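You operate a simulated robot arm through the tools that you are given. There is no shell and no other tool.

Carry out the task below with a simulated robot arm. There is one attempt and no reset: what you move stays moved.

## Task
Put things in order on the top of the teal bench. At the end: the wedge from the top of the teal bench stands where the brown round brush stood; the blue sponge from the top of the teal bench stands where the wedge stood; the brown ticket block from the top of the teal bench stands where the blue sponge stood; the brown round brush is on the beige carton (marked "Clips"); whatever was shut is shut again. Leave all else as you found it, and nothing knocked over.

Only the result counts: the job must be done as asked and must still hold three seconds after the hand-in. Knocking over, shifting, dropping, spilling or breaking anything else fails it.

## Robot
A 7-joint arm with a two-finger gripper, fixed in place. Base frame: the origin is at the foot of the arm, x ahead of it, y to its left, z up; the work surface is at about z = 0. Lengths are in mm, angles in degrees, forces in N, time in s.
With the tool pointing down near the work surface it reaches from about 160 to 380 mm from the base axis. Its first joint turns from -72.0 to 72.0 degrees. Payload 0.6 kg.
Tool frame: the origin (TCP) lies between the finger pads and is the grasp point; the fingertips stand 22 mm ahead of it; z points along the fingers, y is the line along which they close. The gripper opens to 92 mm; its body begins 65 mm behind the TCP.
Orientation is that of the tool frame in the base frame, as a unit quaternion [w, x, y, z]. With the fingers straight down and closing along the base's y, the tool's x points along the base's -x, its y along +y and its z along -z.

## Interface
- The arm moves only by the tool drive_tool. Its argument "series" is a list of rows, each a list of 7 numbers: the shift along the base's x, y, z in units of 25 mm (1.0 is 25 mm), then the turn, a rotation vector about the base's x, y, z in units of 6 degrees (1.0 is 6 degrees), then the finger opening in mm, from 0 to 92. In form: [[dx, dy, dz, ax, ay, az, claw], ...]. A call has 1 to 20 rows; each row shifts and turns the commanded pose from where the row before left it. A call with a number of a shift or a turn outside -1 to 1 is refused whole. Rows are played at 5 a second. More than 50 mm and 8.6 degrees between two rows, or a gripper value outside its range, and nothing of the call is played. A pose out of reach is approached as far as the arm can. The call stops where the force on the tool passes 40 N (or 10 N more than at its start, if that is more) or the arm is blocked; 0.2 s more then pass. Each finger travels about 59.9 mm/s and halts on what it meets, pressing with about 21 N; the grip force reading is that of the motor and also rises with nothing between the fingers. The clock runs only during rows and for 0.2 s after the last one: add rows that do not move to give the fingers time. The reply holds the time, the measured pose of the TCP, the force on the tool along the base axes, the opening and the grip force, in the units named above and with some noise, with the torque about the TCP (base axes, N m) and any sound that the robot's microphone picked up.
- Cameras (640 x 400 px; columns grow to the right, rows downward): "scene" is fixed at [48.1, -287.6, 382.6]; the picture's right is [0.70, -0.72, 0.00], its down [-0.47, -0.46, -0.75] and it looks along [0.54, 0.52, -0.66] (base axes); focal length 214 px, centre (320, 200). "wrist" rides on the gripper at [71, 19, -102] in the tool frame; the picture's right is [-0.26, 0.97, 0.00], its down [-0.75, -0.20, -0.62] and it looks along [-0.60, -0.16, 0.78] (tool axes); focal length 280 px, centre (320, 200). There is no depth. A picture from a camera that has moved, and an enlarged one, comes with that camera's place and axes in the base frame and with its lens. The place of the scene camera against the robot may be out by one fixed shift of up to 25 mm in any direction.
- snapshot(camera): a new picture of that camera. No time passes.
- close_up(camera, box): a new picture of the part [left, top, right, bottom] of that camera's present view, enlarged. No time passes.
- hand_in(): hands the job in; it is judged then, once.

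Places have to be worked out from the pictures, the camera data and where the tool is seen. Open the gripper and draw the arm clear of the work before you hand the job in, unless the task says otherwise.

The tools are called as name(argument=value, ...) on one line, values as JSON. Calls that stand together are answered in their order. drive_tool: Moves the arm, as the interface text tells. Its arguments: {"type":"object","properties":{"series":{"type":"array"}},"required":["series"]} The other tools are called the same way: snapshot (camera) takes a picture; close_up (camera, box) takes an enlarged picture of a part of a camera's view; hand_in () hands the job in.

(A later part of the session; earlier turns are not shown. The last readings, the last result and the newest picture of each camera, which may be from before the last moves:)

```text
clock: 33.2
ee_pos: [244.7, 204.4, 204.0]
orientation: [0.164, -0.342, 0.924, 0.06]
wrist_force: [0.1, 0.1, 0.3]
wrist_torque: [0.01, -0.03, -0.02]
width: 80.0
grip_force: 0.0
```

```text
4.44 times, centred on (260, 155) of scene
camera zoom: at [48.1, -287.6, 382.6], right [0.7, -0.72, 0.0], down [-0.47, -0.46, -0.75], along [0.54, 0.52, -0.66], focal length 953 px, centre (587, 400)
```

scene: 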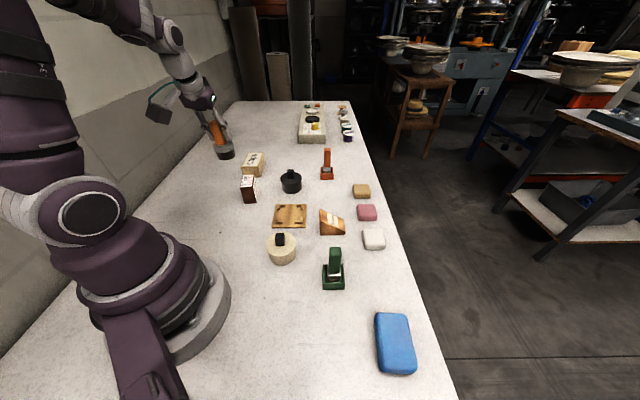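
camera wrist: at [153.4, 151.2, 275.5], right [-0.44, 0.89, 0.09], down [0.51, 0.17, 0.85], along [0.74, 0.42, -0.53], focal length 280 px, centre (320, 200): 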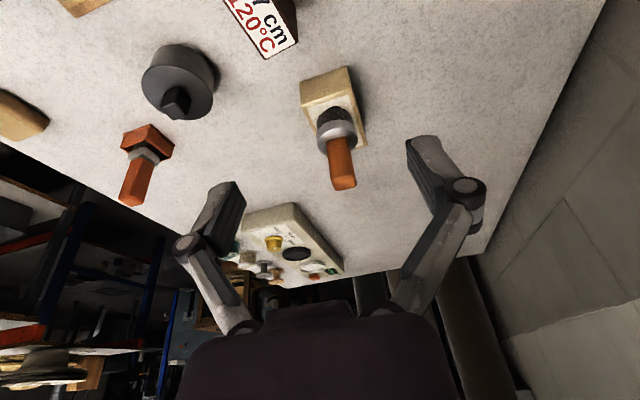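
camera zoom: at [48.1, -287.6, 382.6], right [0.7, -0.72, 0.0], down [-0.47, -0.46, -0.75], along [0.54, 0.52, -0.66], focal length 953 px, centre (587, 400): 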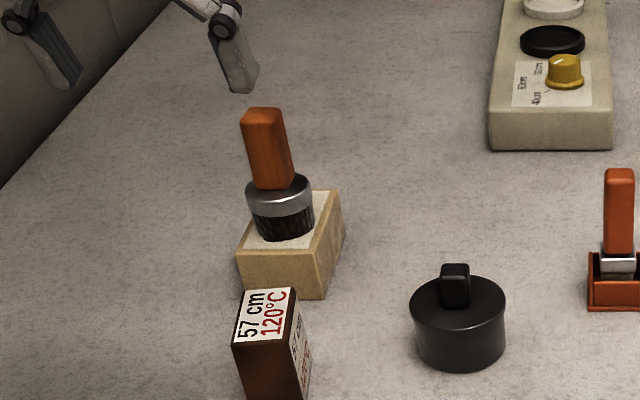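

The brush stays on the carton. Next is the wedge: I take off the tilt, and swing to about (290, −20, 240) with the closing line turned to 45° to view and measure it.

drive_tool(series=[[0.095, -0.4716, 0.076, -0.5425, 0.6325, 0, 80], [0.095, -0.4716, 0.076, -0.5425, 0.6325, 0, 80], [0.095, -0.4716, 0.076, -0.5425, 0.6325, 0, 80], [0.095, -0.4716, 0.076, -0.5425, 0.6325, 0, 80], [0.095, -0.4716, 0.076, 0, 0, -0.95, 80], [0.095, -0.4716, 0.076, 0, 0, -0.95, 80], [0.095, -0.4716, 0.076, 0, 0, -0.95, 80], [0.095, -0.4716, 0.076, 0, 0, -0.95, 80], [0.095, -0.4716, 0.076, 0, 0, -0.95, 80], [0.095, -0.4716, 0.076, 0, 0, -0.95, 80], [0.095, -0.4716, 0.076, 0, 0, -0.95, 80], [0.095, -0.4716, 0.076, 0, 0, -0.95, 80], [0.095, -0.4716, 0.076, 0, 0, -0.95, 80], [0.095, -0.4716, 0.076, 0, 0, -0.95, 80], [0.095, -0.4716, 0.076, 0, 0, -0.95, 80], [0.095, -0.4716, 0.076, 0, 0, -0.95, 80], [0.095, -0.4716, 0.076, 0, 0, -0.95, 80], [0.095, -0.4716, 0.076, 0, 0, -0.95, 80], [0.095, -0.4716, 0.076, 0, 0, -0.95, 80], [0, 0, 0, 0, 0, 0, 80]])

snapshot(camera="wrist")

snapshot(camera="scene")

```text
clock: 37.4
ee_pos: [288.5, -19.3, 241.3]
orientation: [-0.001, 0.383, 0.924, -0.001]
wrist_force: [-0.7, -0.6, 0.2]
wrist_torque: [0.0, -0.01, -0.02]
width: 80.2
grip_force: 0.0
```

```text
taken
camera wrist: at [251.8, 42.6, 343.7], right [0.87, 0.5, 0.0], down [0.39, -0.68, 0.63], along [0.31, -0.54, -0.78], focal length 280 px, centre (320, 200)
```

wrist: 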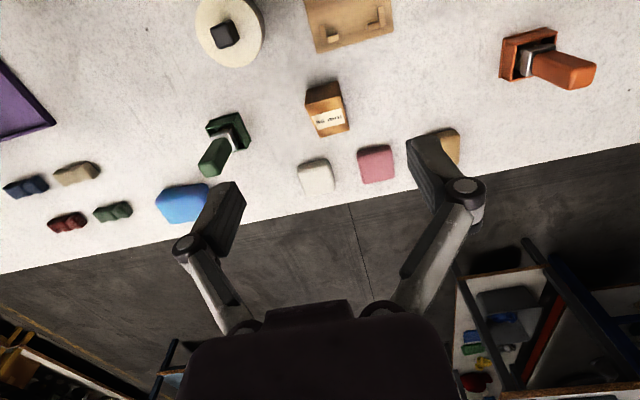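

```text
taken
```

scene: 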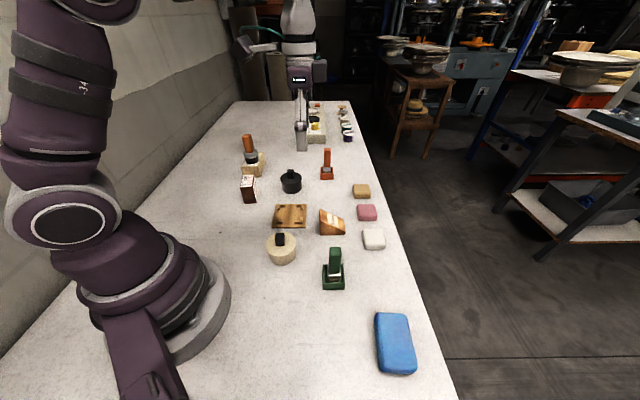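

close_up(camera="wrist", box=[270, 60, 430, 160])

close_up(camera="wrist", box=[270, 120, 430, 220])

```text
4.00 times, centred on (350, 110) of wrist
camera zoom: at [251.8, 42.6, 343.7], right [0.87, 0.5, 0.0], down [0.39, -0.68, 0.63], along [0.31, -0.54, -0.78], focal length 1122 px, centre (200, 560)
```

zoom: 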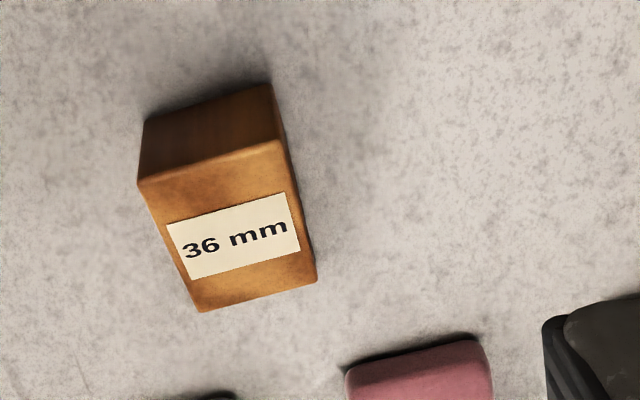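

```text
4.00 times, centred on (350, 170) of wrist
camera zoom: at [251.8, 42.6, 343.7], right [0.87, 0.5, 0.0], down [0.39, -0.68, 0.63], along [0.31, -0.54, -0.78], focal length 1122 px, centre (200, 320)
```

zoom: 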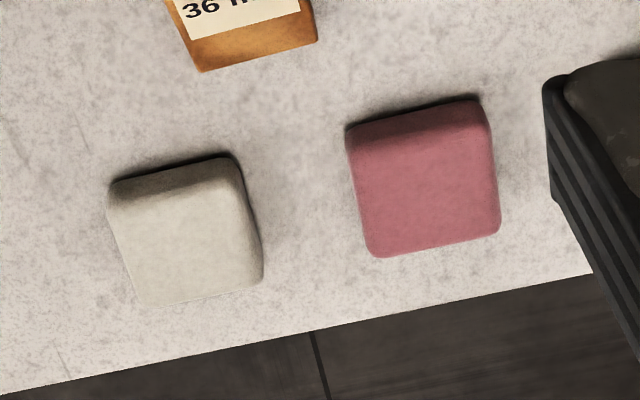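

In this frontal view the wedge's footprint centre comes to about (326.5, −65.5), 63 x 38 mm, its thin end pointing toward −45°, and the closing line (45.0°) matches its side faces. I move over its heavier end at (320.7, −60.8) and descend to z ≈ 91 first.

drive_tool(series=[[0.43, -0.553, -0.8, 0, 0, 0, 80], [0.43, -0.553, -0.8, 0, 0, 0, 80], [0.43, -0.553, -0.8, 0, 0, 0, 80], [0, 0, -0.9, 0, 0, 0, 80], [0, 0, -0.9, 0, 0, 0, 80], [0, 0, -0.9, 0, 0, 0, 80], [0, 0, -0.9, 0, 0, 0, 80], [0, 0, 0, 0, 0, 0, 80]])

snapshot(camera="wrist")

close_up(camera="scene", box=[270, 150, 410, 270])

```text
clock: 39.2
ee_pos: [321.2, -63.3, 90.5]
orientation: [0.0, 0.382, 0.924, -0.001]
wrist_force: [0.5, -0.2, 0.0]
wrist_torque: [0.0, 0.02, 0.07]
width: 80.1
grip_force: 0.1
```

```text
taken
camera wrist: at [284.4, -0.6, 192.1], right [0.87, 0.5, 0.0], down [0.39, -0.68, 0.63], along [0.31, -0.54, -0.78], focal length 280 px, centre (320, 200)
```

wrist: 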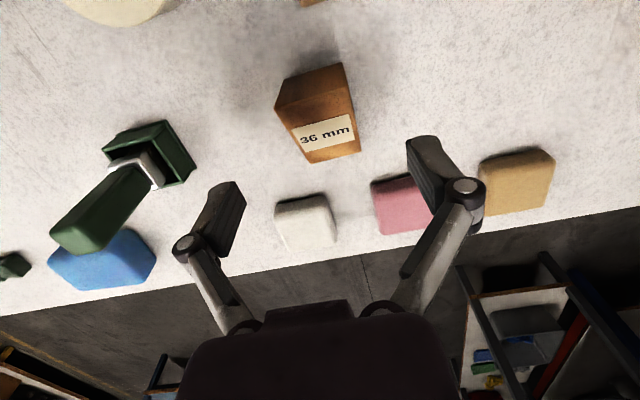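

```text
3.33 times, centred on (340, 210) of scene
camera zoom: at [48.1, -287.6, 382.6], right [0.7, -0.72, 0.0], down [-0.47, -0.46, -0.75], along [0.54, 0.52, -0.66], focal length 715 px, centre (253, 167)
```

zoom: 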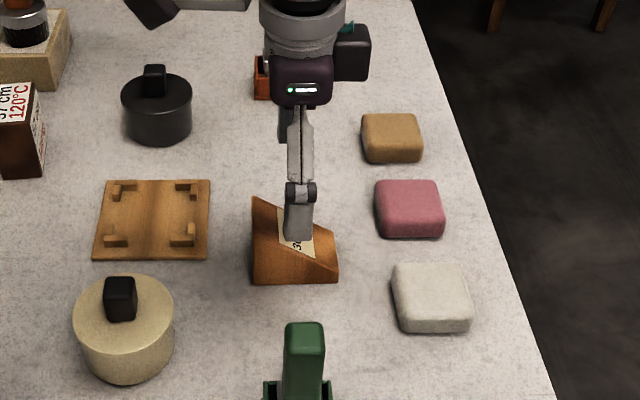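

I enlarge the wedge from this nearer view to refine its place before the final descent.

close_up(camera="wrist", box=[250, 50, 390, 175])

```text
3.20 times, centred on (320, 112) of wrist
camera zoom: at [284.4, -0.6, 192.1], right [0.87, 0.5, 0.0], down [0.39, -0.68, 0.63], along [0.31, -0.54, -0.78], focal length 897 px, centre (320, 480)
```

zoom: 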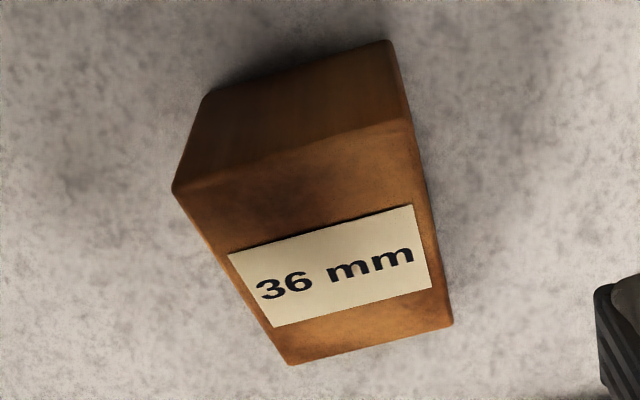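

Refined: wedge centre about (326.7, −66.3), so the tool is 26 mm from its tall back and nearly centred between its sides. I go down to z ≈ 26 and close on it.

drive_tool(series=[[0.02, 0.02, -0.86, 0, 0, 0, 80], [0, 0, -0.86, 0, 0, 0, 80], [0, 0, -0.84, 0, 0, 0, 80], [0, 0, 0, 0, 0, 0, 80]])

drive_tool(series=[[0, 0, 0, 0, 0, 0, 55], [0, 0, 0, 0, 0, 0, 45], [0, 0, 0, 0, 0, 0, 30], [0, 0, 0, 0, 0, 0, 20], [0, 0, 0, 0, 0, 0, 20], [0, 0, 0, 0, 0, 0, 20]])

snapshot(camera="wrist")

close_up(camera="scene", box=[270, 150, 410, 270])

```text
clock: 40.2
ee_pos: [321.3, -61.8, 24.9]
orientation: [0.0, 0.382, 0.924, -0.002]
wrist_force: [1.0, 0.8, 0.7]
wrist_torque: [-0.05, 0.02, -0.01]
width: 80.2
grip_force: 0.0
```

```text
clock: 41.6
ee_pos: [322.1, -61.2, 25.7]
orientation: [-0.001, 0.381, 0.924, -0.001]
wrist_force: [-0.7, -0.4, 5.2]
wrist_torque: [0.01, 0.0, -0.02]
width: 39.4
grip_force: 21.4
```

```text
taken
camera wrist: at [284.3, 0.4, 127.5], right [0.87, 0.5, 0.0], down [0.39, -0.68, 0.63], along [0.31, -0.54, -0.78], focal length 280 px, centre (320, 200)
```

wrist: 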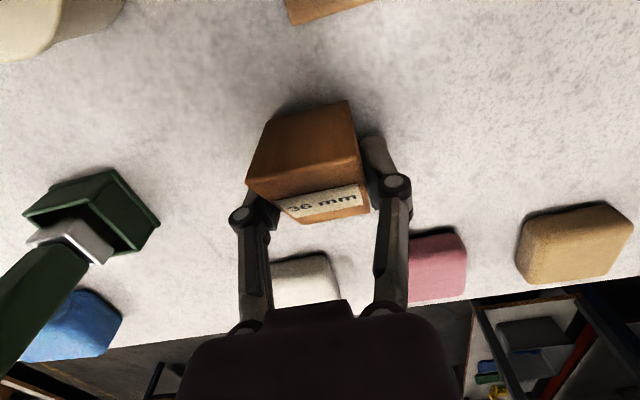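

```text
3.33 times, centred on (340, 210) of scene
camera zoom: at [48.1, -287.6, 382.6], right [0.7, -0.72, 0.0], down [-0.47, -0.46, -0.75], along [0.54, 0.52, -0.66], focal length 715 px, centre (253, 167)
```

zoom: 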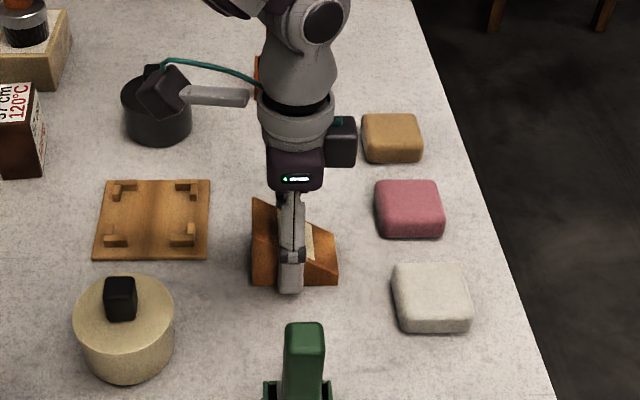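

Gripped at 39.4 mm with the wedge's centre about (5, −5) ahead of the TCP. I lift it straight up 130 mm, clear of the green brush (about 95–100 mm tall).

drive_tool(series=[[0, 0, 0.3, 0, 0, 0, 20], [0, 0, 0.7, 0, 0, 0, 20], [0, 0, 0.9, 0, 0, 0, 20], [0, 0, 0.9, 0, 0, 0, 20], [0, 0, 0.9, 0, 0, 0, 20], [0, 0, 0.9, 0, 0, 0, 20], [0, 0, 0.6, 0, 0, 0, 20], [0, 0, 0, 0, 0, 0, 20]])

drive_tool(series=[[-0.5, -0.255, 0, 0, 0, 0, 20], [-0.87, -0.445, 0, 0, 0, 0, 20], [-0.87, -0.445, 0, 0, 0, 0, 20], [-0.87, -0.445, 0, 0, 0, 0, 20], [-0.87, -0.445, 0, 0, 0, 0, 20], [-0.87, -0.445, 0, 0, 0, 0, 20], [-0.87, -0.445, 0, 0, 0, 0, 20], [-0.87, -0.445, 0, 0, 0, 0, 20], [-0.87, -0.445, 0, 0, 0, 0, 20], [0, 0, 0, 0, 0, 0, 20]])

snapshot(camera="wrist")

snapshot(camera="scene")

```text
clock: 43.4
ee_pos: [320.4, -59.4, 156.5]
orientation: [0.0, 0.382, 0.924, -0.001]
wrist_force: [0.7, 0.7, -0.9]
wrist_torque: [0.02, 0.02, -0.01]
width: 39.1
grip_force: 21.4
```

```text
clock: 45.6
ee_pos: [135.0, -156.8, 157.8]
orientation: [0.0, 0.381, 0.924, -0.001]
wrist_force: [0.4, -0.4, -1.0]
wrist_torque: [0.02, -0.01, 0.02]
width: 39.3
grip_force: 21.3
```

```text
taken
camera wrist: at [97.4, -94.1, 259.6], right [0.87, 0.5, 0.0], down [0.39, -0.68, 0.63], along [0.31, -0.54, -0.78], focal length 280 px, centre (320, 200)
```

wrist: 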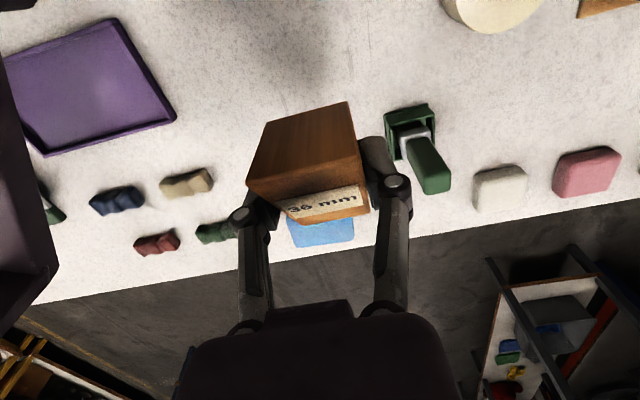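

```text
taken
```

scene: 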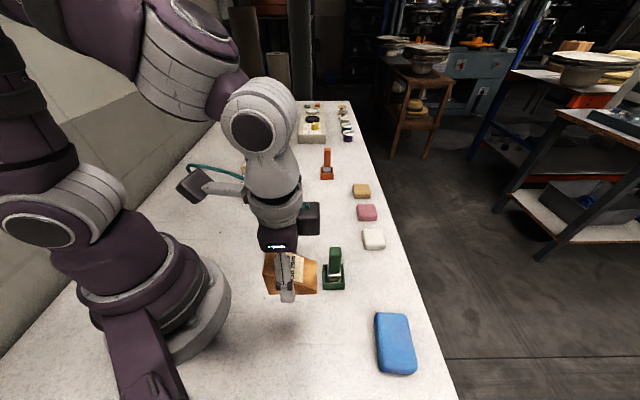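

The wedge hangs over the brush's former place: TCP (135, −156.8) puts its centre at (140, −161.6). I lower it to about 4 mm above the bench.

drive_tool(series=[[0, 0, -0.7, 0, 0, 0, 20], [0, 0, -0.9, 0, 0, 0, 20], [0, 0, -0.9, 0, 0, 0, 20], [0, 0, -0.9, 0, 0, 0, 20], [0, 0, -0.8, 0, 0, 0, 20], [0, 0, -0.6, 0, 0, 0, 20], [0, 0, -0.3, 0, 0, 0, 20], [0, 0, 0, 0, 0, 0, 20]])

close_up(camera="scene", box=[230, 230, 370, 350])

```text
clock: 47.4
ee_pos: [133.9, -155.2, 29.3]
orientation: [0.0, 0.382, 0.924, -0.001]
wrist_force: [-0.4, -0.2, -0.1]
wrist_torque: [-0.01, -0.01, -0.01]
width: 39.4
grip_force: 20.6
```

```text
3.33 times, centred on (300, 290) of scene
camera zoom: at [48.1, -287.6, 382.6], right [0.7, -0.72, 0.0], down [-0.47, -0.46, -0.75], along [0.54, 0.52, -0.66], focal length 715 px, centre (387, -100)
```

zoom: 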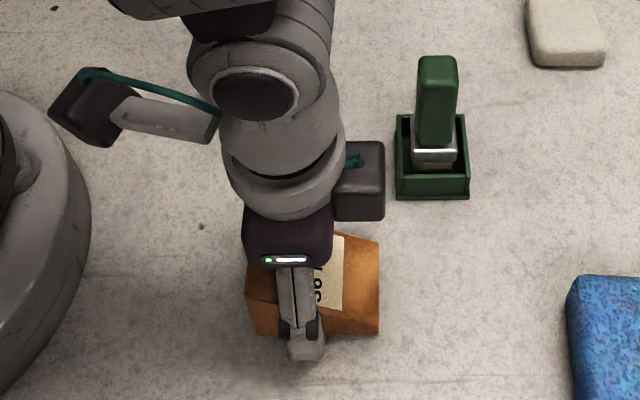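

About 4 mm above the bench. I trim by (+1, −1.5) mm and lower in small steps to contact.

drive_tool(series=[[0.04, -0.06, -0.04, 0, 0, 0, 20], [0, 0, -0.06, 0, 0, 0, 20], [0, 0, -0.05, 0, 0, 0, 20], [0, 0, 0, 0, 0, 0, 20]])

```text
clock: 48.4
ee_pos: [134.6, -156.0, 25.1]
orientation: [0.0, 0.383, 0.924, 0.0]
wrist_force: [-3.3, 1.5, 14.4]
wrist_torque: [0.01, 0.06, -0.01]
width: 39.3
grip_force: 21.1
```

Contact: 14 N upward at z = 25.1, the height at which it was gripped. I relieve it by half a millimetre and open the fingers gently to 62 mm.

drive_tool(series=[[0, 0, 0.02, 0, 0, 0, 20], [0, 0, 0, 0, 0, 0, 42], [0, 0, 0, 0, 0, 0, 46], [0, 0, 0, 0, 0, 0, 52], [0, 0, 0, 0, 0, 0, 62], [0, 0, 0, 0, 0, 0, 62]])

snapshot(camera="wrist")

close_up(camera="scene", box=[230, 230, 370, 350])

```text
clock: 49.8
ee_pos: [135.9, -156.2, 25.6]
orientation: [-0.001, 0.382, 0.924, -0.001]
wrist_force: [-0.8, 0.6, 0.1]
wrist_torque: [-0.01, 0.0, 0.0]
width: 61.8
grip_force: 0.0
```

```text
taken
camera wrist: at [98.9, -94.7, 127.7], right [0.87, 0.5, 0.0], down [0.39, -0.68, 0.63], along [0.31, -0.54, -0.78], focal length 280 px, centre (320, 200)
```

wrist: 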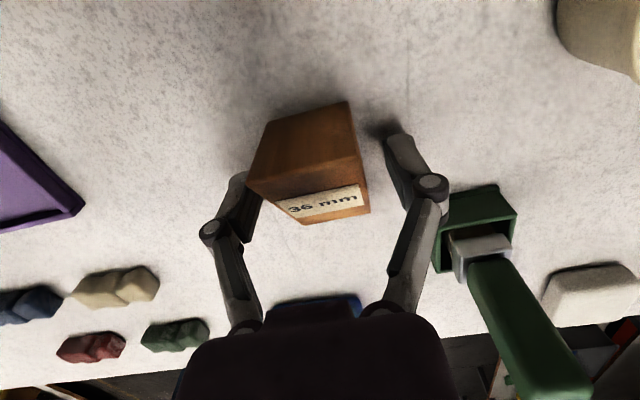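

```text
3.33 times, centred on (300, 290) of scene
camera zoom: at [48.1, -287.6, 382.6], right [0.7, -0.72, 0.0], down [-0.47, -0.46, -0.75], along [0.54, 0.52, -0.66], focal length 715 px, centre (387, -100)
```

zoom: 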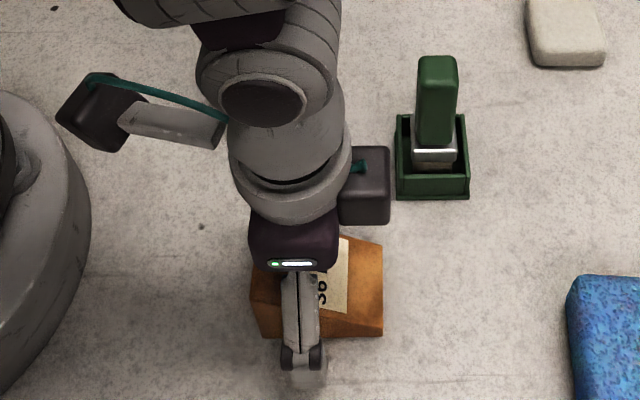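

Released; the wedge stands upright with its centre at about (140, −161). I raise the open gripper straight up and check.

drive_tool(series=[[0, 0, 0.4, 0, 0, 0, 62], [0, 0, 0.9, 0, 0, 0, 62], [0, 0, 1, 0, 0, 0, 70], [0, 0, 1, 0, 0, 0, 70], [0, 0, 1, 0, 0, 0, 70], [0, 0, 1, 0, 0, 0, 70], [0, 0, 1, 0, 0, 0, 70], [0, 0, 0.8, 0, 0, 0, 70], [0, 0, 0, 0, 0, 0, 70]])

snapshot(camera="wrist")

snapshot(camera="scene")

```text
clock: 51.8
ee_pos: [137.0, -158.1, 205.3]
orientation: [-0.001, 0.382, 0.924, -0.001]
wrist_force: [-0.2, 0.3, 0.0]
wrist_torque: [-0.03, -0.02, -0.01]
width: 70.1
grip_force: 0.0
```

```text
taken
camera wrist: at [99.2, -96.0, 306.5], right [0.87, 0.5, 0.0], down [0.39, -0.68, 0.63], along [0.31, -0.54, -0.78], focal length 280 px, centre (320, 200)
```

wrist: 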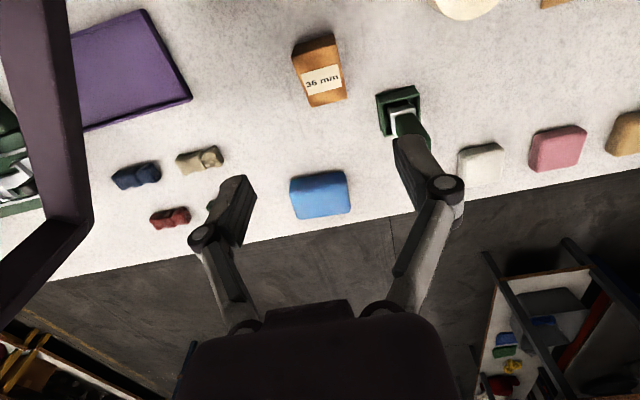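

```text
taken
```

scene: 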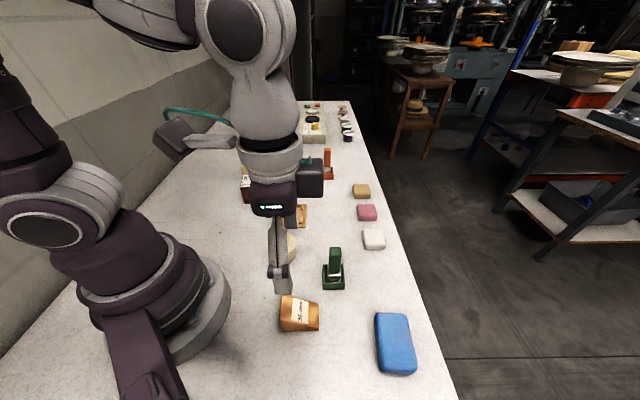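

The wedge stands at its new place. I enlarge the sponge and wedge in this view for measuring.

close_up(camera="wrist", box=[250, 20, 410, 120])

close_up(camera="wrist", box=[250, 140, 410, 240])

```text
4.00 times, centred on (330, 70) of wrist
camera zoom: at [99.2, -96.0, 306.5], right [0.87, 0.5, 0.0], down [0.39, -0.68, 0.63], along [0.31, -0.54, -0.78], focal length 1122 px, centre (280, 720)
```

zoom: 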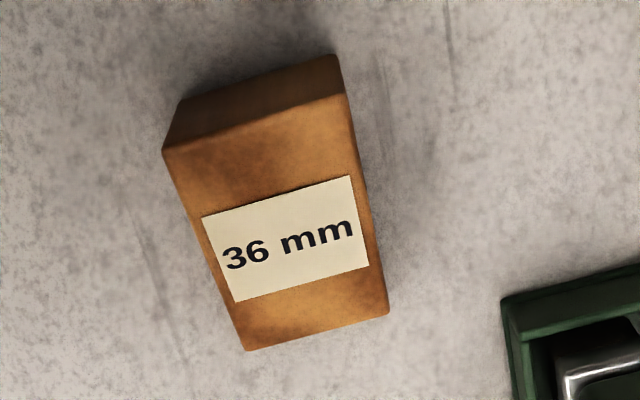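

```text
4.00 times, centred on (330, 190) of wrist
camera zoom: at [99.2, -96.0, 306.5], right [0.87, 0.5, 0.0], down [0.39, -0.68, 0.63], along [0.31, -0.54, -0.78], focal length 1122 px, centre (280, 240)
```

zoom: 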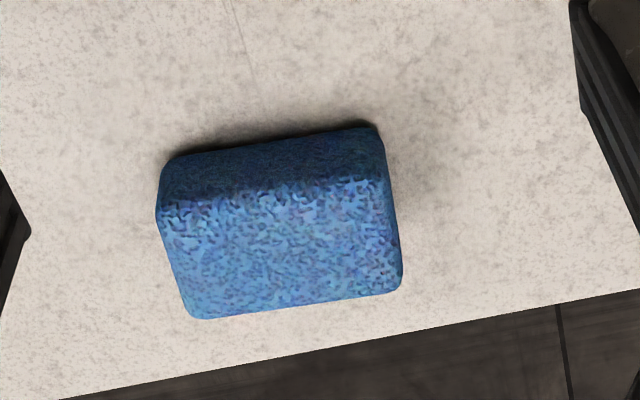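

The wedge measures (139.7, −162.2), right at the brush's old place (140, −161.7). The sponge's centre is (212.3, −290) with its long side at about 42°, so I turn the gripper to close across its short side (−48°) while moving toward it at z ≈ 200.

drive_tool(series=[[0.1325, -0.26, 0, 0, 0, -0.97, 80], [0.1325, -0.26, 0, 0, 0, -0.97, 80], [0.1325, -0.26, 0, 0, 0, -0.97, 80], [0.1325, -0.26, 0, 0, 0, -0.97, 80], [0.1325, -0.26, 0, 0, 0, -0.97, 80], [0.1325, -0.26, 0, 0, 0, -0.97, 80], [0.1325, -0.26, 0, 0, 0, -0.97, 80], [0.1325, -0.26, 0, 0, 0, -0.97, 80], [0.1325, -0.26, 0, 0, 0, -0.97, 80], [0.1325, -0.26, 0, 0, 0, -0.97, 80], [0.1325, -0.26, 0, 0, 0, -0.97, 80], [0.1325, -0.26, 0, 0, 0, -0.97, 80], [0.1325, -0.26, 0, 0, 0, -0.97, 80], [0.1325, -0.26, 0, 0, 0, -0.97, 80], [0.1325, -0.26, 0, 0, 0, -0.97, 80], [0.1325, -0.26, 0, 0, 0, -0.97, 80], [0, 0, 0, 0, 0, 0, 80]])

snapshot(camera="wrist")

snapshot(camera="scene")

```text
clock: 55.4
ee_pos: [188.7, -262.3, 203.4]
orientation: [-0.001, 0.934, 0.358, 0.0]
wrist_force: [0.8, 0.4, 0.4]
wrist_torque: [-0.02, -0.02, 0.02]
width: 80.2
grip_force: 0.1
```

```text
taken
camera wrist: at [253.2, -231.3, 305.2], right [0.45, -0.89, 0.0], down [-0.7, -0.35, 0.63], along [-0.56, -0.28, -0.78], focal length 280 px, centre (320, 200)
```

wrist: 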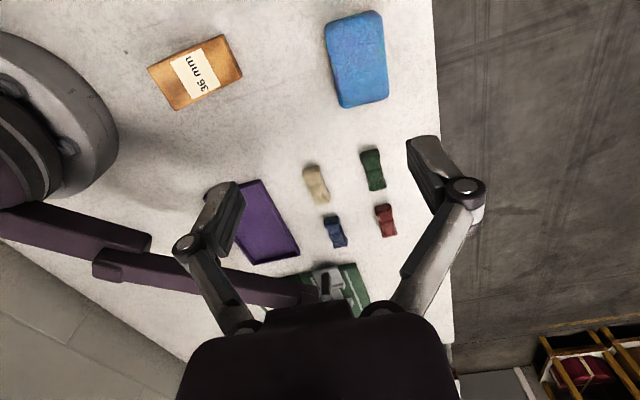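

```text
taken
```

scene: 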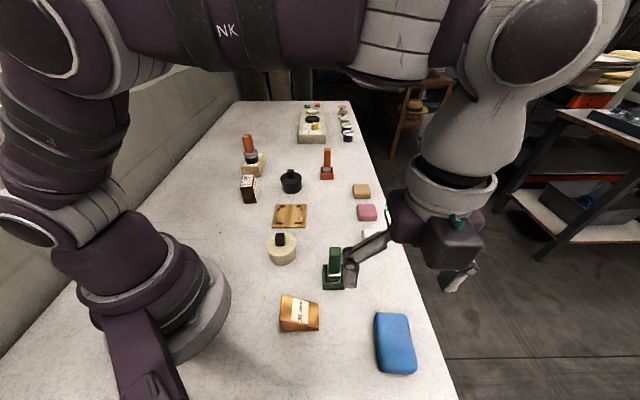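

Orientation is reachable and the sponge is seen from above. I enlarge it once more to refine its centre.

close_up(camera="wrist", box=[280, 0, 440, 120])

```text
3.33 times, centred on (360, 60) of wrist
camera zoom: at [253.2, -231.3, 305.2], right [0.45, -0.89, 0.0], down [-0.7, -0.35, 0.63], along [-0.56, -0.28, -0.78], focal length 935 px, centre (187, 667)
```

zoom: 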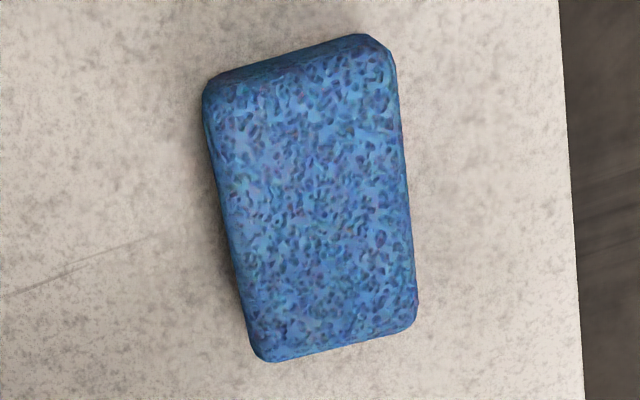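

Three views agree on the sponge centre at about (212.8, −290.8). I descend and move out over it, stopping at z ≈ 87 for a check.

drive_tool(series=[[0, 0, -0.98, 0, 0, 0, 80], [0, 0, -0.98, 0, 0, 0, 80], [0.32, -0.38, -0.9, 0, 0, 0, 80], [0.32, -0.38, -0.9, 0, 0, 0, 80], [0.32, -0.38, -0.9, 0, 0, 0, 80], [0, 0, 0, 0, 0, 0, 80]])

snapshot(camera="wrist")

close_up(camera="scene", box=[300, 240, 480, 400])

```text
clock: 56.8
ee_pos: [212.4, -289.7, 85.0]
orientation: [0.0, 0.934, 0.358, 0.0]
wrist_force: [-0.6, 0.2, -0.1]
wrist_torque: [-0.01, -0.02, 0.01]
width: 80.0
grip_force: 0.1
```

```text
taken
camera wrist: at [278.1, -258.2, 187.9], right [0.45, -0.89, 0.0], down [-0.7, -0.35, 0.63], along [-0.56, -0.28, -0.78], focal length 280 px, centre (320, 200)
```

wrist: 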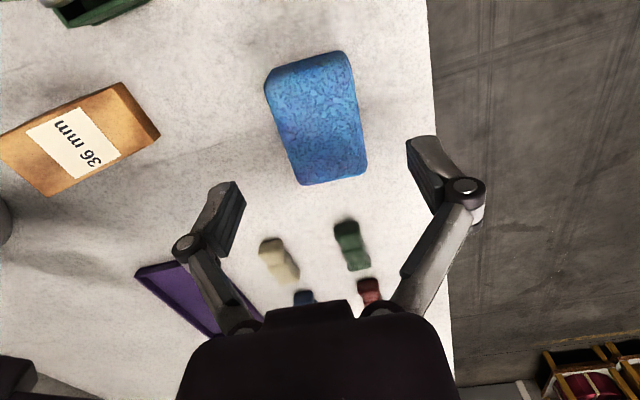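

```text
2.50 times, centred on (390, 320) of scene
camera zoom: at [48.1, -287.6, 382.6], right [0.7, -0.72, 0.0], down [-0.47, -0.46, -0.75], along [0.54, 0.52, -0.66], focal length 536 px, centre (145, -100)
```

zoom: 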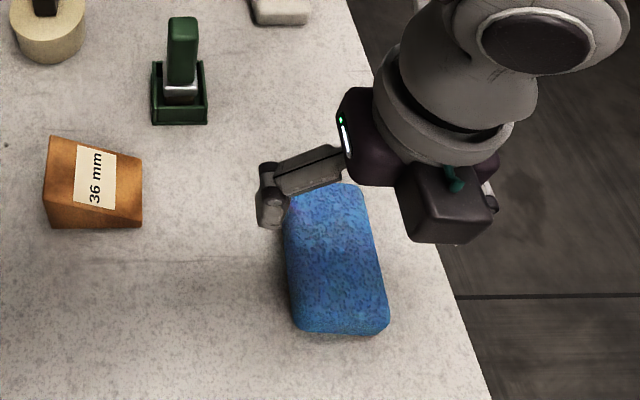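

Sponge centre re-measured at (212.7, −291.3). I descend to z ≈ 26 and close on its short side.

drive_tool(series=[[0.01, -0.05, -0.8, 0, 0, 0, 80], [0, 0, -0.8, 0, 0, 0, 80], [0, 0, -0.76, 0, 0, 0, 80], [0, 0, 0, 0, 0, 0, 80]])

drive_tool(series=[[0, 0, 0, 0, 0, 0, 60], [0, 0, 0, 0, 0, 0, 50], [0, 0, 0, 0, 0, 0, 40], [0, 0, 0, 0, 0, 0, 30], [0, 0, 0, 0, 0, 0, 30], [0, 0, 0, 0, 0, 0, 30]])

snapshot(camera="wrist")

```text
clock: 57.8
ee_pos: [211.7, -289.1, 25.7]
orientation: [-0.001, 0.934, 0.358, 0.0]
wrist_force: [1.2, -0.3, 0.0]
wrist_torque: [-0.05, 0.02, 0.01]
width: 80.2
grip_force: 0.0
```

```text
clock: 59.2
ee_pos: [212.4, -289.6, 26.4]
orientation: [0.0, 0.934, 0.359, -0.001]
wrist_force: [-0.1, -0.4, 3.9]
wrist_torque: [0.04, 0.01, 0.0]
width: 48.3
grip_force: 20.7
```

```text
taken
camera wrist: at [277.2, -258.2, 128.4], right [0.45, -0.89, 0.0], down [-0.7, -0.35, 0.63], along [-0.56, -0.28, -0.78], focal length 280 px, centre (320, 200)
```

wrist: 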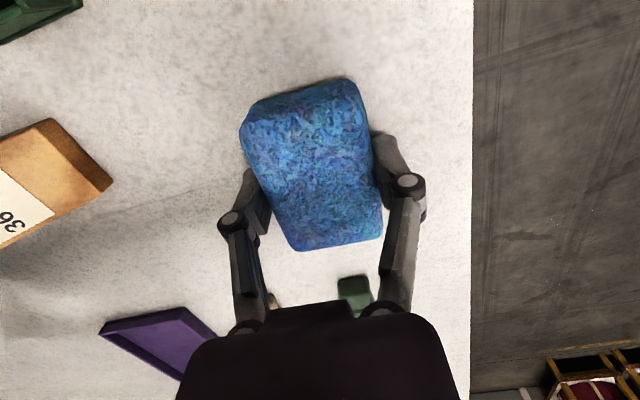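

Gripped at 48.3 mm with 20.7 N, the sponge centred on the tool. I lift it 130 mm and then carry it to the wedge's old place, turning the yaw back to 45°.

drive_tool(series=[[0, 0, 0.3, 0, 0, 0, 30], [0, 0, 0.7, 0, 0, 0, 30], [0, 0, 0.9, 0, 0, 0, 30], [0, 0, 0.9, 0, 0, 0, 30], [-0.1, 0.14, 0.9, 0, 0, 0, 30], [-0.1, 0.14, 0.9, 0, 0, 0, 30], [-0.1, 0.14, 0.6, 0, 0, 0, 30], [0, 0, 0, 0, 0, 0, 30]])

snapshot(camera="wrist")

```text
clock: 61.0
ee_pos: [205.2, -280.3, 156.6]
orientation: [-0.001, 0.934, 0.358, 0.0]
wrist_force: [-0.2, -0.7, -0.5]
wrist_torque: [0.01, -0.01, 0.02]
width: 48.2
grip_force: 20.6
```

```text
taken
camera wrist: at [270.2, -248.5, 258.7], right [0.45, -0.89, 0.0], down [-0.7, -0.35, 0.63], along [-0.56, -0.28, -0.78], focal length 280 px, centre (320, 200)
```

wrist: 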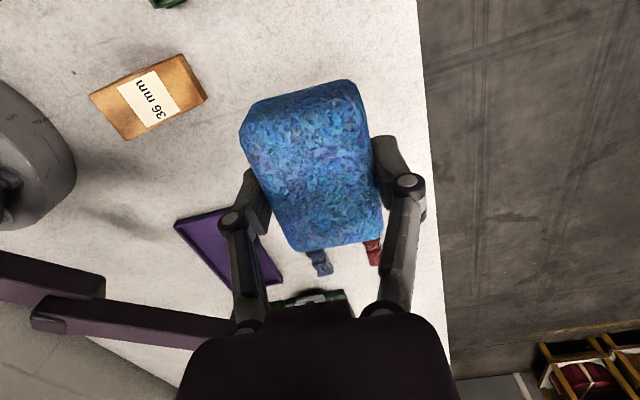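

The sponge is held firmly. I now carry it to (326.7, −66.3) at z ≈ 157, turning +93°.

drive_tool(series=[[0.304, 0.535, 0, 0, 0, 0.969, 30], [0.304, 0.535, 0, 0, 0, 0.969, 30], [0.304, 0.535, 0, 0, 0, 0.969, 30], [0.304, 0.535, 0, 0, 0, 0.969, 30], [0.304, 0.535, 0, 0, 0, 0.969, 30], [0.304, 0.535, 0, 0, 0, 0.969, 30], [0.304, 0.535, 0, 0, 0, 0.969, 30], [0.304, 0.535, 0, 0, 0, 0.969, 30], [0.304, 0.535, 0, 0, 0, 0.969, 30], [0.304, 0.535, 0, 0, 0, 0.969, 30], [0.304, 0.535, 0, 0, 0, 0.969, 30], [0.304, 0.535, 0, 0, 0, 0.969, 30], [0.304, 0.535, 0, 0, 0, 0.969, 30], [0.304, 0.535, 0, 0, 0, 0.969, 30], [0.304, 0.535, 0, 0, 0, 0.969, 30], [0.304, 0.535, 0, 0, 0, 0.969, 30], [0, 0, 0, 0, 0, 0, 30]])

snapshot(camera="wrist")

snapshot(camera="scene")

```text
clock: 64.6
ee_pos: [328.2, -65.9, 157.8]
orientation: [-0.001, 0.383, 0.924, -0.001]
wrist_force: [-0.3, -0.7, 0.2]
wrist_torque: [-0.03, 0.0, -0.03]
width: 48.1
grip_force: 21.3
```

```text
taken
camera wrist: at [290.1, -3.8, 260.1], right [0.87, 0.5, 0.0], down [0.39, -0.68, 0.62], along [0.31, -0.54, -0.78], focal length 280 px, centre (320, 200)
```

wrist: 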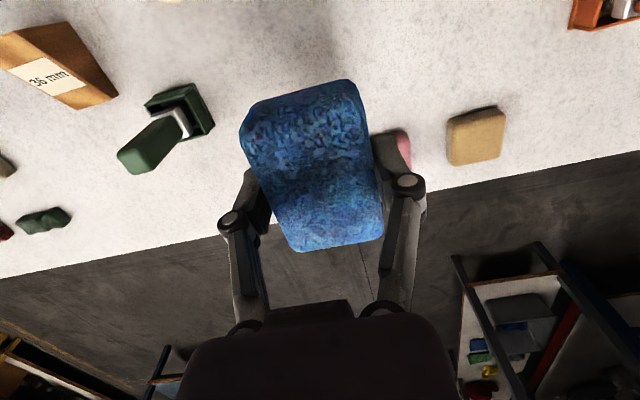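

```text
taken
```

scene: 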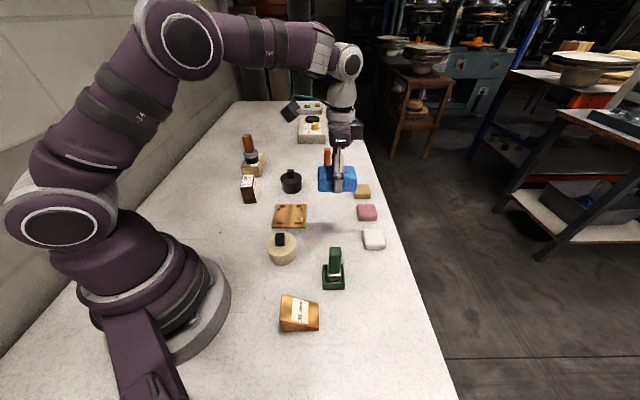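

Over the wedge's old place within 2 mm. I trim and lower the sponge to about 4 mm above the bench.

drive_tool(series=[[-0.084, 0.01, -0.7, 0, 0, 0, 30], [0, 0, -0.9, 0, 0, 0, 30], [0, 0, -0.9, 0, 0, 0, 30], [0, 0, -0.9, 0, 0, 0, 30], [0, 0, -0.8, 0, 0, 0, 30], [0, 0, -0.6, 0, 0, 0, 30], [0, 0, -0.3, 0, 0, 0, 30], [0, 0, 0, 0, 0, 0, 30]])

close_up(camera="scene", box=[270, 150, 410, 270])

snapshot(camera="wrist")

```text
clock: 66.4
ee_pos: [325.1, -66.6, 28.5]
orientation: [0.0, 0.384, 0.923, -0.001]
wrist_force: [0.1, -0.1, -0.2]
wrist_torque: [0.02, -0.02, 0.03]
width: 48.2
grip_force: 21.2
```

```text
3.33 times, centred on (340, 210) of scene
camera zoom: at [48.1, -287.6, 382.6], right [0.7, -0.72, 0.0], down [-0.47, -0.46, -0.75], along [0.54, 0.52, -0.66], focal length 715 px, centre (253, 167)
```

zoom: 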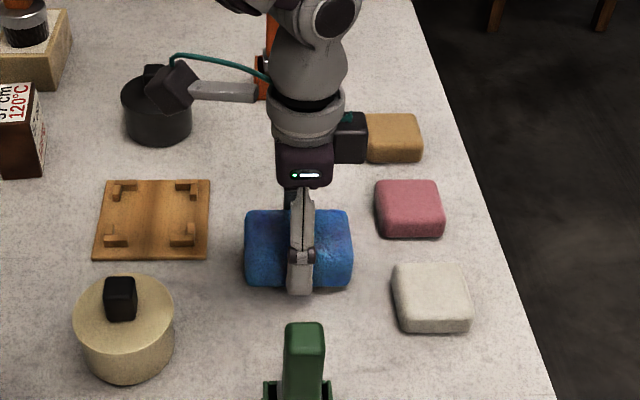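

```text
taken
camera wrist: at [287.9, -3.9, 131.2], right [0.87, 0.5, 0.0], down [0.39, -0.68, 0.63], along [0.31, -0.54, -0.78], focal length 280 px, centre (320, 200)
```

wrist: 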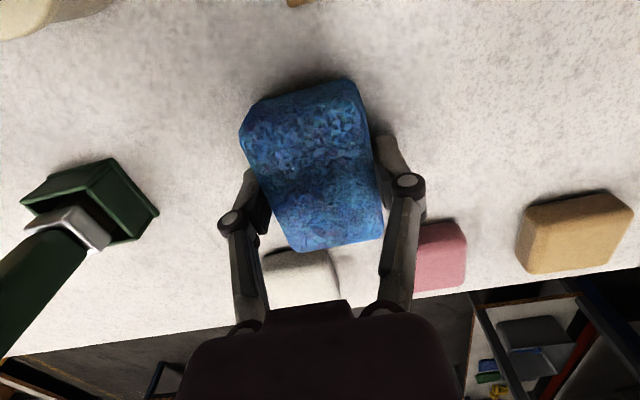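

The sponge hovers just above the bench at the right place with free space all round. I lower the last 2–3 mm to contact.

drive_tool(series=[[0.03, 0.02, -0.04, 0, 0, 0, 30], [0, 0, -0.05, 0, 0, 0, 30], [0, 0, 0, 0, 0, 0, 30]])

```text
clock: 67.2
ee_pos: [325.3, -65.6, 27.5]
orientation: [0.0, 0.383, 0.924, -0.001]
wrist_force: [-0.3, 0.1, -0.2]
wrist_torque: [-0.02, -0.02, 0.03]
width: 48.2
grip_force: 21.3
```

No contact yet at z = 27.5 (it was gripped at 26.2). I go another 1.5 mm down.

drive_tool(series=[[0.02, 0, -0.04, 0, 0, 0, 30], [0, 0, -0.03, 0, 0, 0, 30], [0, 0, 0, 0, 0, 0, 30]])

```text
clock: 68.0
ee_pos: [325.3, -65.4, 24.8]
orientation: [0.0, 0.383, 0.924, -0.002]
wrist_force: [0.0, 0.0, 7.5]
wrist_torque: [0.04, 0.03, -0.01]
width: 48.3
grip_force: 20.9
```

Light contact of 7.5 N: the sponge rests on the bench. I open the fingers gently.

drive_tool(series=[[0, 0, 0.02, 0, 0, 0, 48], [0, 0, 0, 0, 0, 0, 52], [0, 0, 0, 0, 0, 0, 58], [0, 0, 0, 0, 0, 0, 66], [0, 0, 0, 0, 0, 0, 66]])

drive_tool(series=[[0, 0, 0.4, 0, 0, 0, 66], [0, 0, 0.9, 0, 0, 0, 66], [0, 0, 1, 0, 0, 0, 66], [0, 0, 1, 0, 0, 0, 70], [0, 0, 1, 0, 0, 0, 70], [0, 0, 1, 0, 0, 0, 70], [0, 0, 1, 0, 0, 0, 70], [0, 0, 1, 0, 0, 0, 70], [0, 0, 0, 0, 0, 0, 70]])

snapshot(camera="wrist")

snapshot(camera="scene")

```text
clock: 69.2
ee_pos: [325.1, -65.9, 26.4]
orientation: [0.0, 0.384, 0.923, 0.0]
wrist_force: [-0.4, -0.1, 0.1]
wrist_torque: [0.01, 0.02, 0.01]
width: 66.5
grip_force: 0.0
```

```text
clock: 71.2
ee_pos: [326.6, -64.6, 210.2]
orientation: [0.0, 0.384, 0.923, -0.001]
wrist_force: [0.1, 0.2, -0.6]
wrist_torque: [-0.01, -0.03, -0.01]
width: 70.3
grip_force: 0.0
```

```text
taken
camera wrist: at [289.8, -2.8, 312.8], right [0.87, 0.5, 0.0], down [0.39, -0.68, 0.63], along [0.31, -0.54, -0.78], focal length 280 px, centre (320, 200)
```

wrist: 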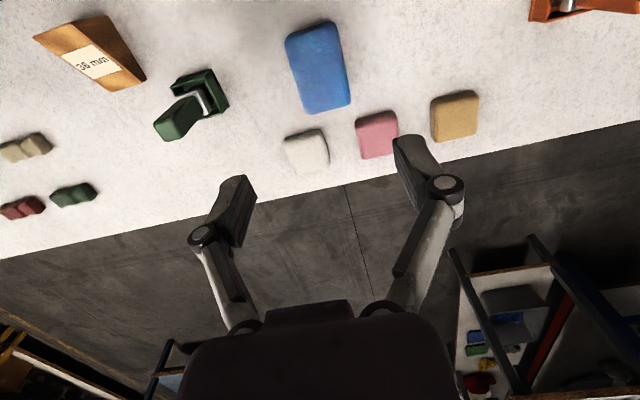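

```text
taken
```

scene: 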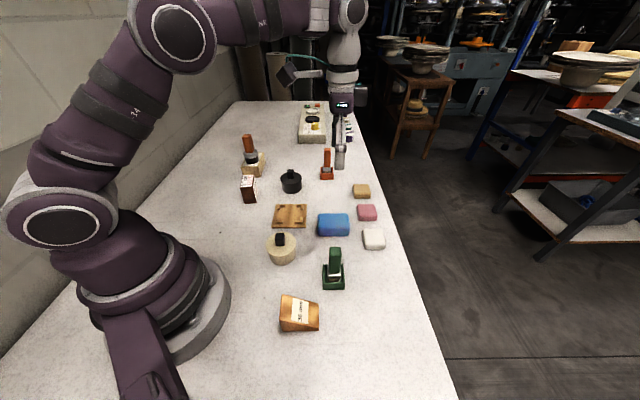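

The sponge lies where the wedge stood. I enlarge it to confirm its centre, before going to the ticket block.

close_up(camera="wrist", box=[240, 0, 400, 120])

```text
3.33 times, centred on (320, 60) of wrist
camera zoom: at [289.8, -2.8, 312.8], right [0.87, 0.5, 0.0], down [0.39, -0.68, 0.63], along [0.31, -0.54, -0.78], focal length 935 px, centre (320, 667)
```

zoom: 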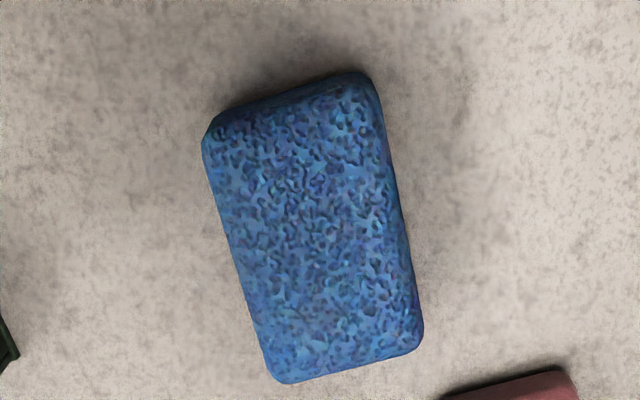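

The sponge's centre measures (326.8, −65.8), matching the wedge's old place (326.7, −66.3). Now I swing over toward the ticket block with the closing line turned to its short side (about 142°).

drive_tool(series=[[-0.204, 0.528, 0, 0, 0, 0.954, 70], [-0.204, 0.528, 0, 0, 0, 0.954, 70], [-0.204, 0.528, 0, 0, 0, 0.954, 70], [-0.204, 0.528, 0, 0, 0, 0.954, 70], [-0.204, 0.528, 0, 0, 0, 0.954, 70], [-0.204, 0.528, 0, 0, 0, 0.954, 70], [-0.204, 0.528, 0, 0, 0, 0.954, 70], [-0.204, 0.528, 0, 0, 0, 0.954, 70], [-0.204, 0.528, 0, 0, 0, 0.954, 70], [-0.204, 0.528, 0, 0, 0, 0.954, 70], [-0.204, 0.528, 0, 0, 0, 0.954, 70], [-0.204, 0.528, 0, 0, 0, 0.954, 70], [-0.204, 0.528, 0, 0, 0, 0.954, 70], [-0.204, 0.528, 0, 0, 0, 0.954, 70], [-0.204, 0.528, 0, 0, 0, 0.954, 70], [-0.204, 0.528, 0, 0, 0, 0.954, 70], [-0.204, 0.528, 0, 0, 0, 0.954, 70], [0, 0, 0, 0, 0, 0, 70]])

snapshot(camera="wrist")

close_up(camera="wrist", box=[230, 20, 410, 150])

```text
clock: 75.0
ee_pos: [240.2, 159.6, 209.4]
orientation: [0.0, -0.44, 0.898, -0.002]
wrist_force: [-0.2, 0.5, -0.4]
wrist_torque: [-0.02, 0.0, 0.0]
width: 70.0
grip_force: 0.0
```

```text
taken
camera wrist: at [180.7, 114.2, 311.8], right [-0.6, 0.8, 0.0], down [0.62, 0.47, 0.63], along [0.5, 0.38, -0.78], focal length 280 px, centre (320, 200)
```

wrist: 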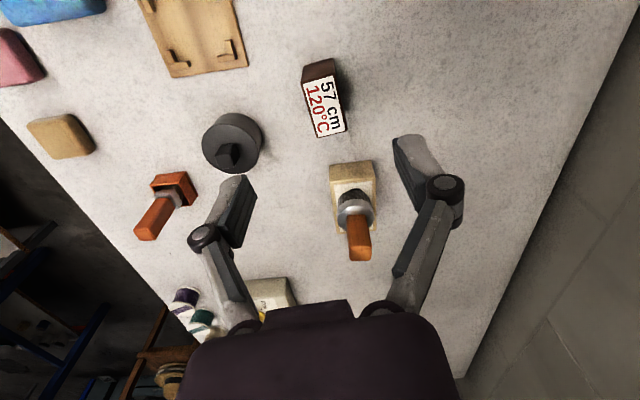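

```text
3.08 times, centred on (320, 85) of wrist
camera zoom: at [180.7, 114.2, 311.8], right [-0.6, 0.8, 0.0], down [0.62, 0.47, 0.63], along [0.5, 0.38, -0.78], focal length 863 px, centre (320, 554)
```

zoom: 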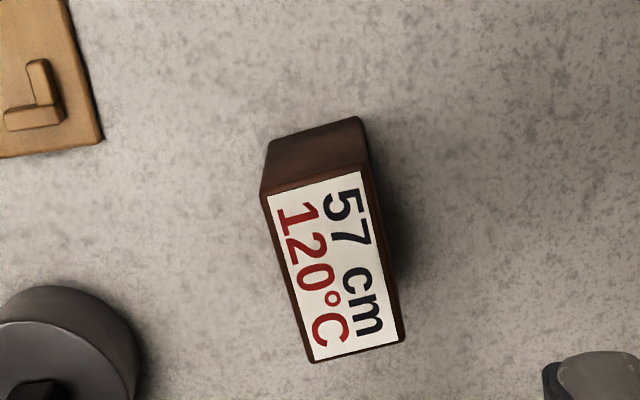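

The ticket block's centre measures (252.1, 175), short side at −38°, 60 mm high; the closing line at 142.2° matches. I move over it and descend, with a check at z ≈ 95.

drive_tool(series=[[0.238, 0.308, -0.8, 0, 0, 0, 70], [0.238, 0.308, -0.9, 0, 0, 0, 70], [0, 0, -0.95, 0, 0, 0, 70], [0, 0, -0.95, 0, 0, 0, 70], [0, 0, -0.95, 0, 0, 0, 70], [0, 0, 0, 0, 0, 0, 70]])

snapshot(camera="wrist")

close_up(camera="scene", box=[210, 120, 330, 220])

```text
clock: 76.4
ee_pos: [251.0, 172.4, 95.9]
orientation: [0.001, -0.44, 0.898, 0.0]
wrist_force: [-0.1, 0.8, 0.4]
wrist_torque: [0.0, 0.02, 0.01]
width: 70.0
grip_force: 0.1
```

```text
taken
camera wrist: at [191.6, 127.4, 197.3], right [-0.6, 0.8, 0.0], down [0.62, 0.47, 0.62], along [0.5, 0.37, -0.78], focal length 280 px, centre (320, 200)
```

wrist: 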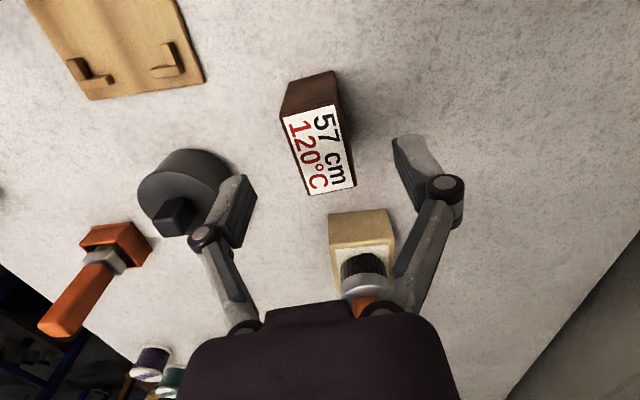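

```text
4.00 times, centred on (270, 170) of scene
camera zoom: at [48.1, -287.6, 382.6], right [0.7, -0.72, 0.0], down [-0.47, -0.46, -0.75], along [0.54, 0.52, -0.66], focal length 858 px, centre (520, 320)
```

zoom: 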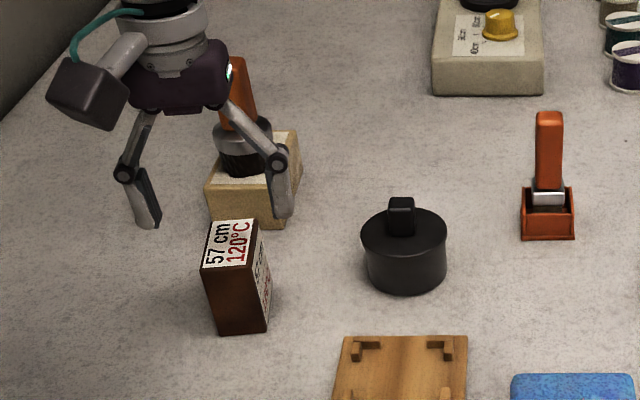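

Clear of the carton, with the block between the fingers. I trim by (+1, +2.5) mm, descend to z ≈ 35 and close.

drive_tool(series=[[0.05, 0.1, -0.8, 0, 0, 0, 70], [0, 0, -0.8, 0, 0, 0, 70], [0, 0, -0.8, 0, 0, 0, 70], [0, 0, 0, 0, 0, 0, 70]])

drive_tool(series=[[0, 0, 0, 0, 0, 0, 50], [0, 0, 0, 0, 0, 0, 40], [0, 0, 0, 0, 0, 0, 32], [0, 0, 0, 0, 0, 0, 20], [0, 0, 0, 0, 0, 0, 12], [0, 0, 0, 0, 0, 0, 12]])

snapshot(camera="wrist")

close_up(camera="scene", box=[210, 120, 330, 220])

```text
clock: 77.4
ee_pos: [252.2, 174.7, 34.8]
orientation: [0.001, -0.438, 0.899, -0.001]
wrist_force: [-0.4, -0.6, 0.0]
wrist_torque: [0.0, 0.02, 0.01]
width: 69.8
grip_force: 0.0
```

```text
clock: 78.8
ee_pos: [252.7, 175.3, 34.6]
orientation: [0.0, -0.439, 0.898, 0.0]
wrist_force: [-0.4, -0.7, 3.8]
wrist_torque: [-0.03, 0.0, -0.03]
width: 31.4
grip_force: 20.4
```

```text
taken
camera wrist: at [193.3, 130.1, 137.3], right [-0.6, 0.8, 0.0], down [0.62, 0.47, 0.63], along [0.5, 0.38, -0.78], focal length 280 px, centre (320, 200)
```

wrist: 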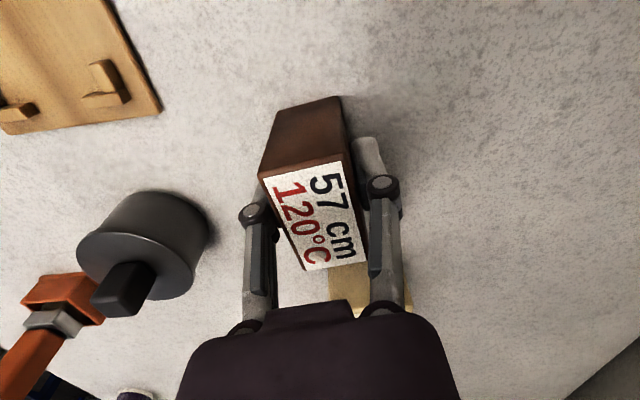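

```text
4.00 times, centred on (270, 170) of scene
camera zoom: at [48.1, -287.6, 382.6], right [0.7, -0.72, 0.0], down [-0.47, -0.46, -0.75], along [0.54, 0.52, -0.66], focal length 858 px, centre (520, 320)
```

zoom: 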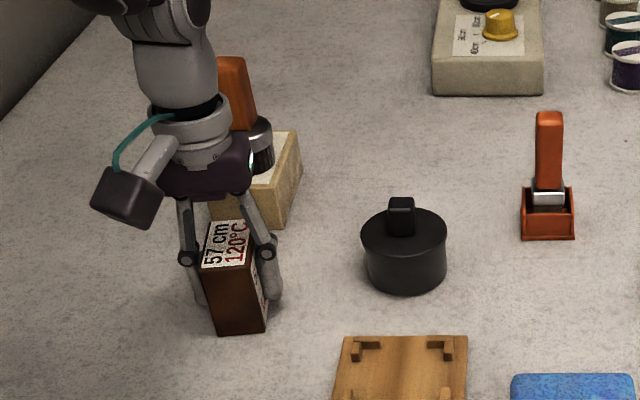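

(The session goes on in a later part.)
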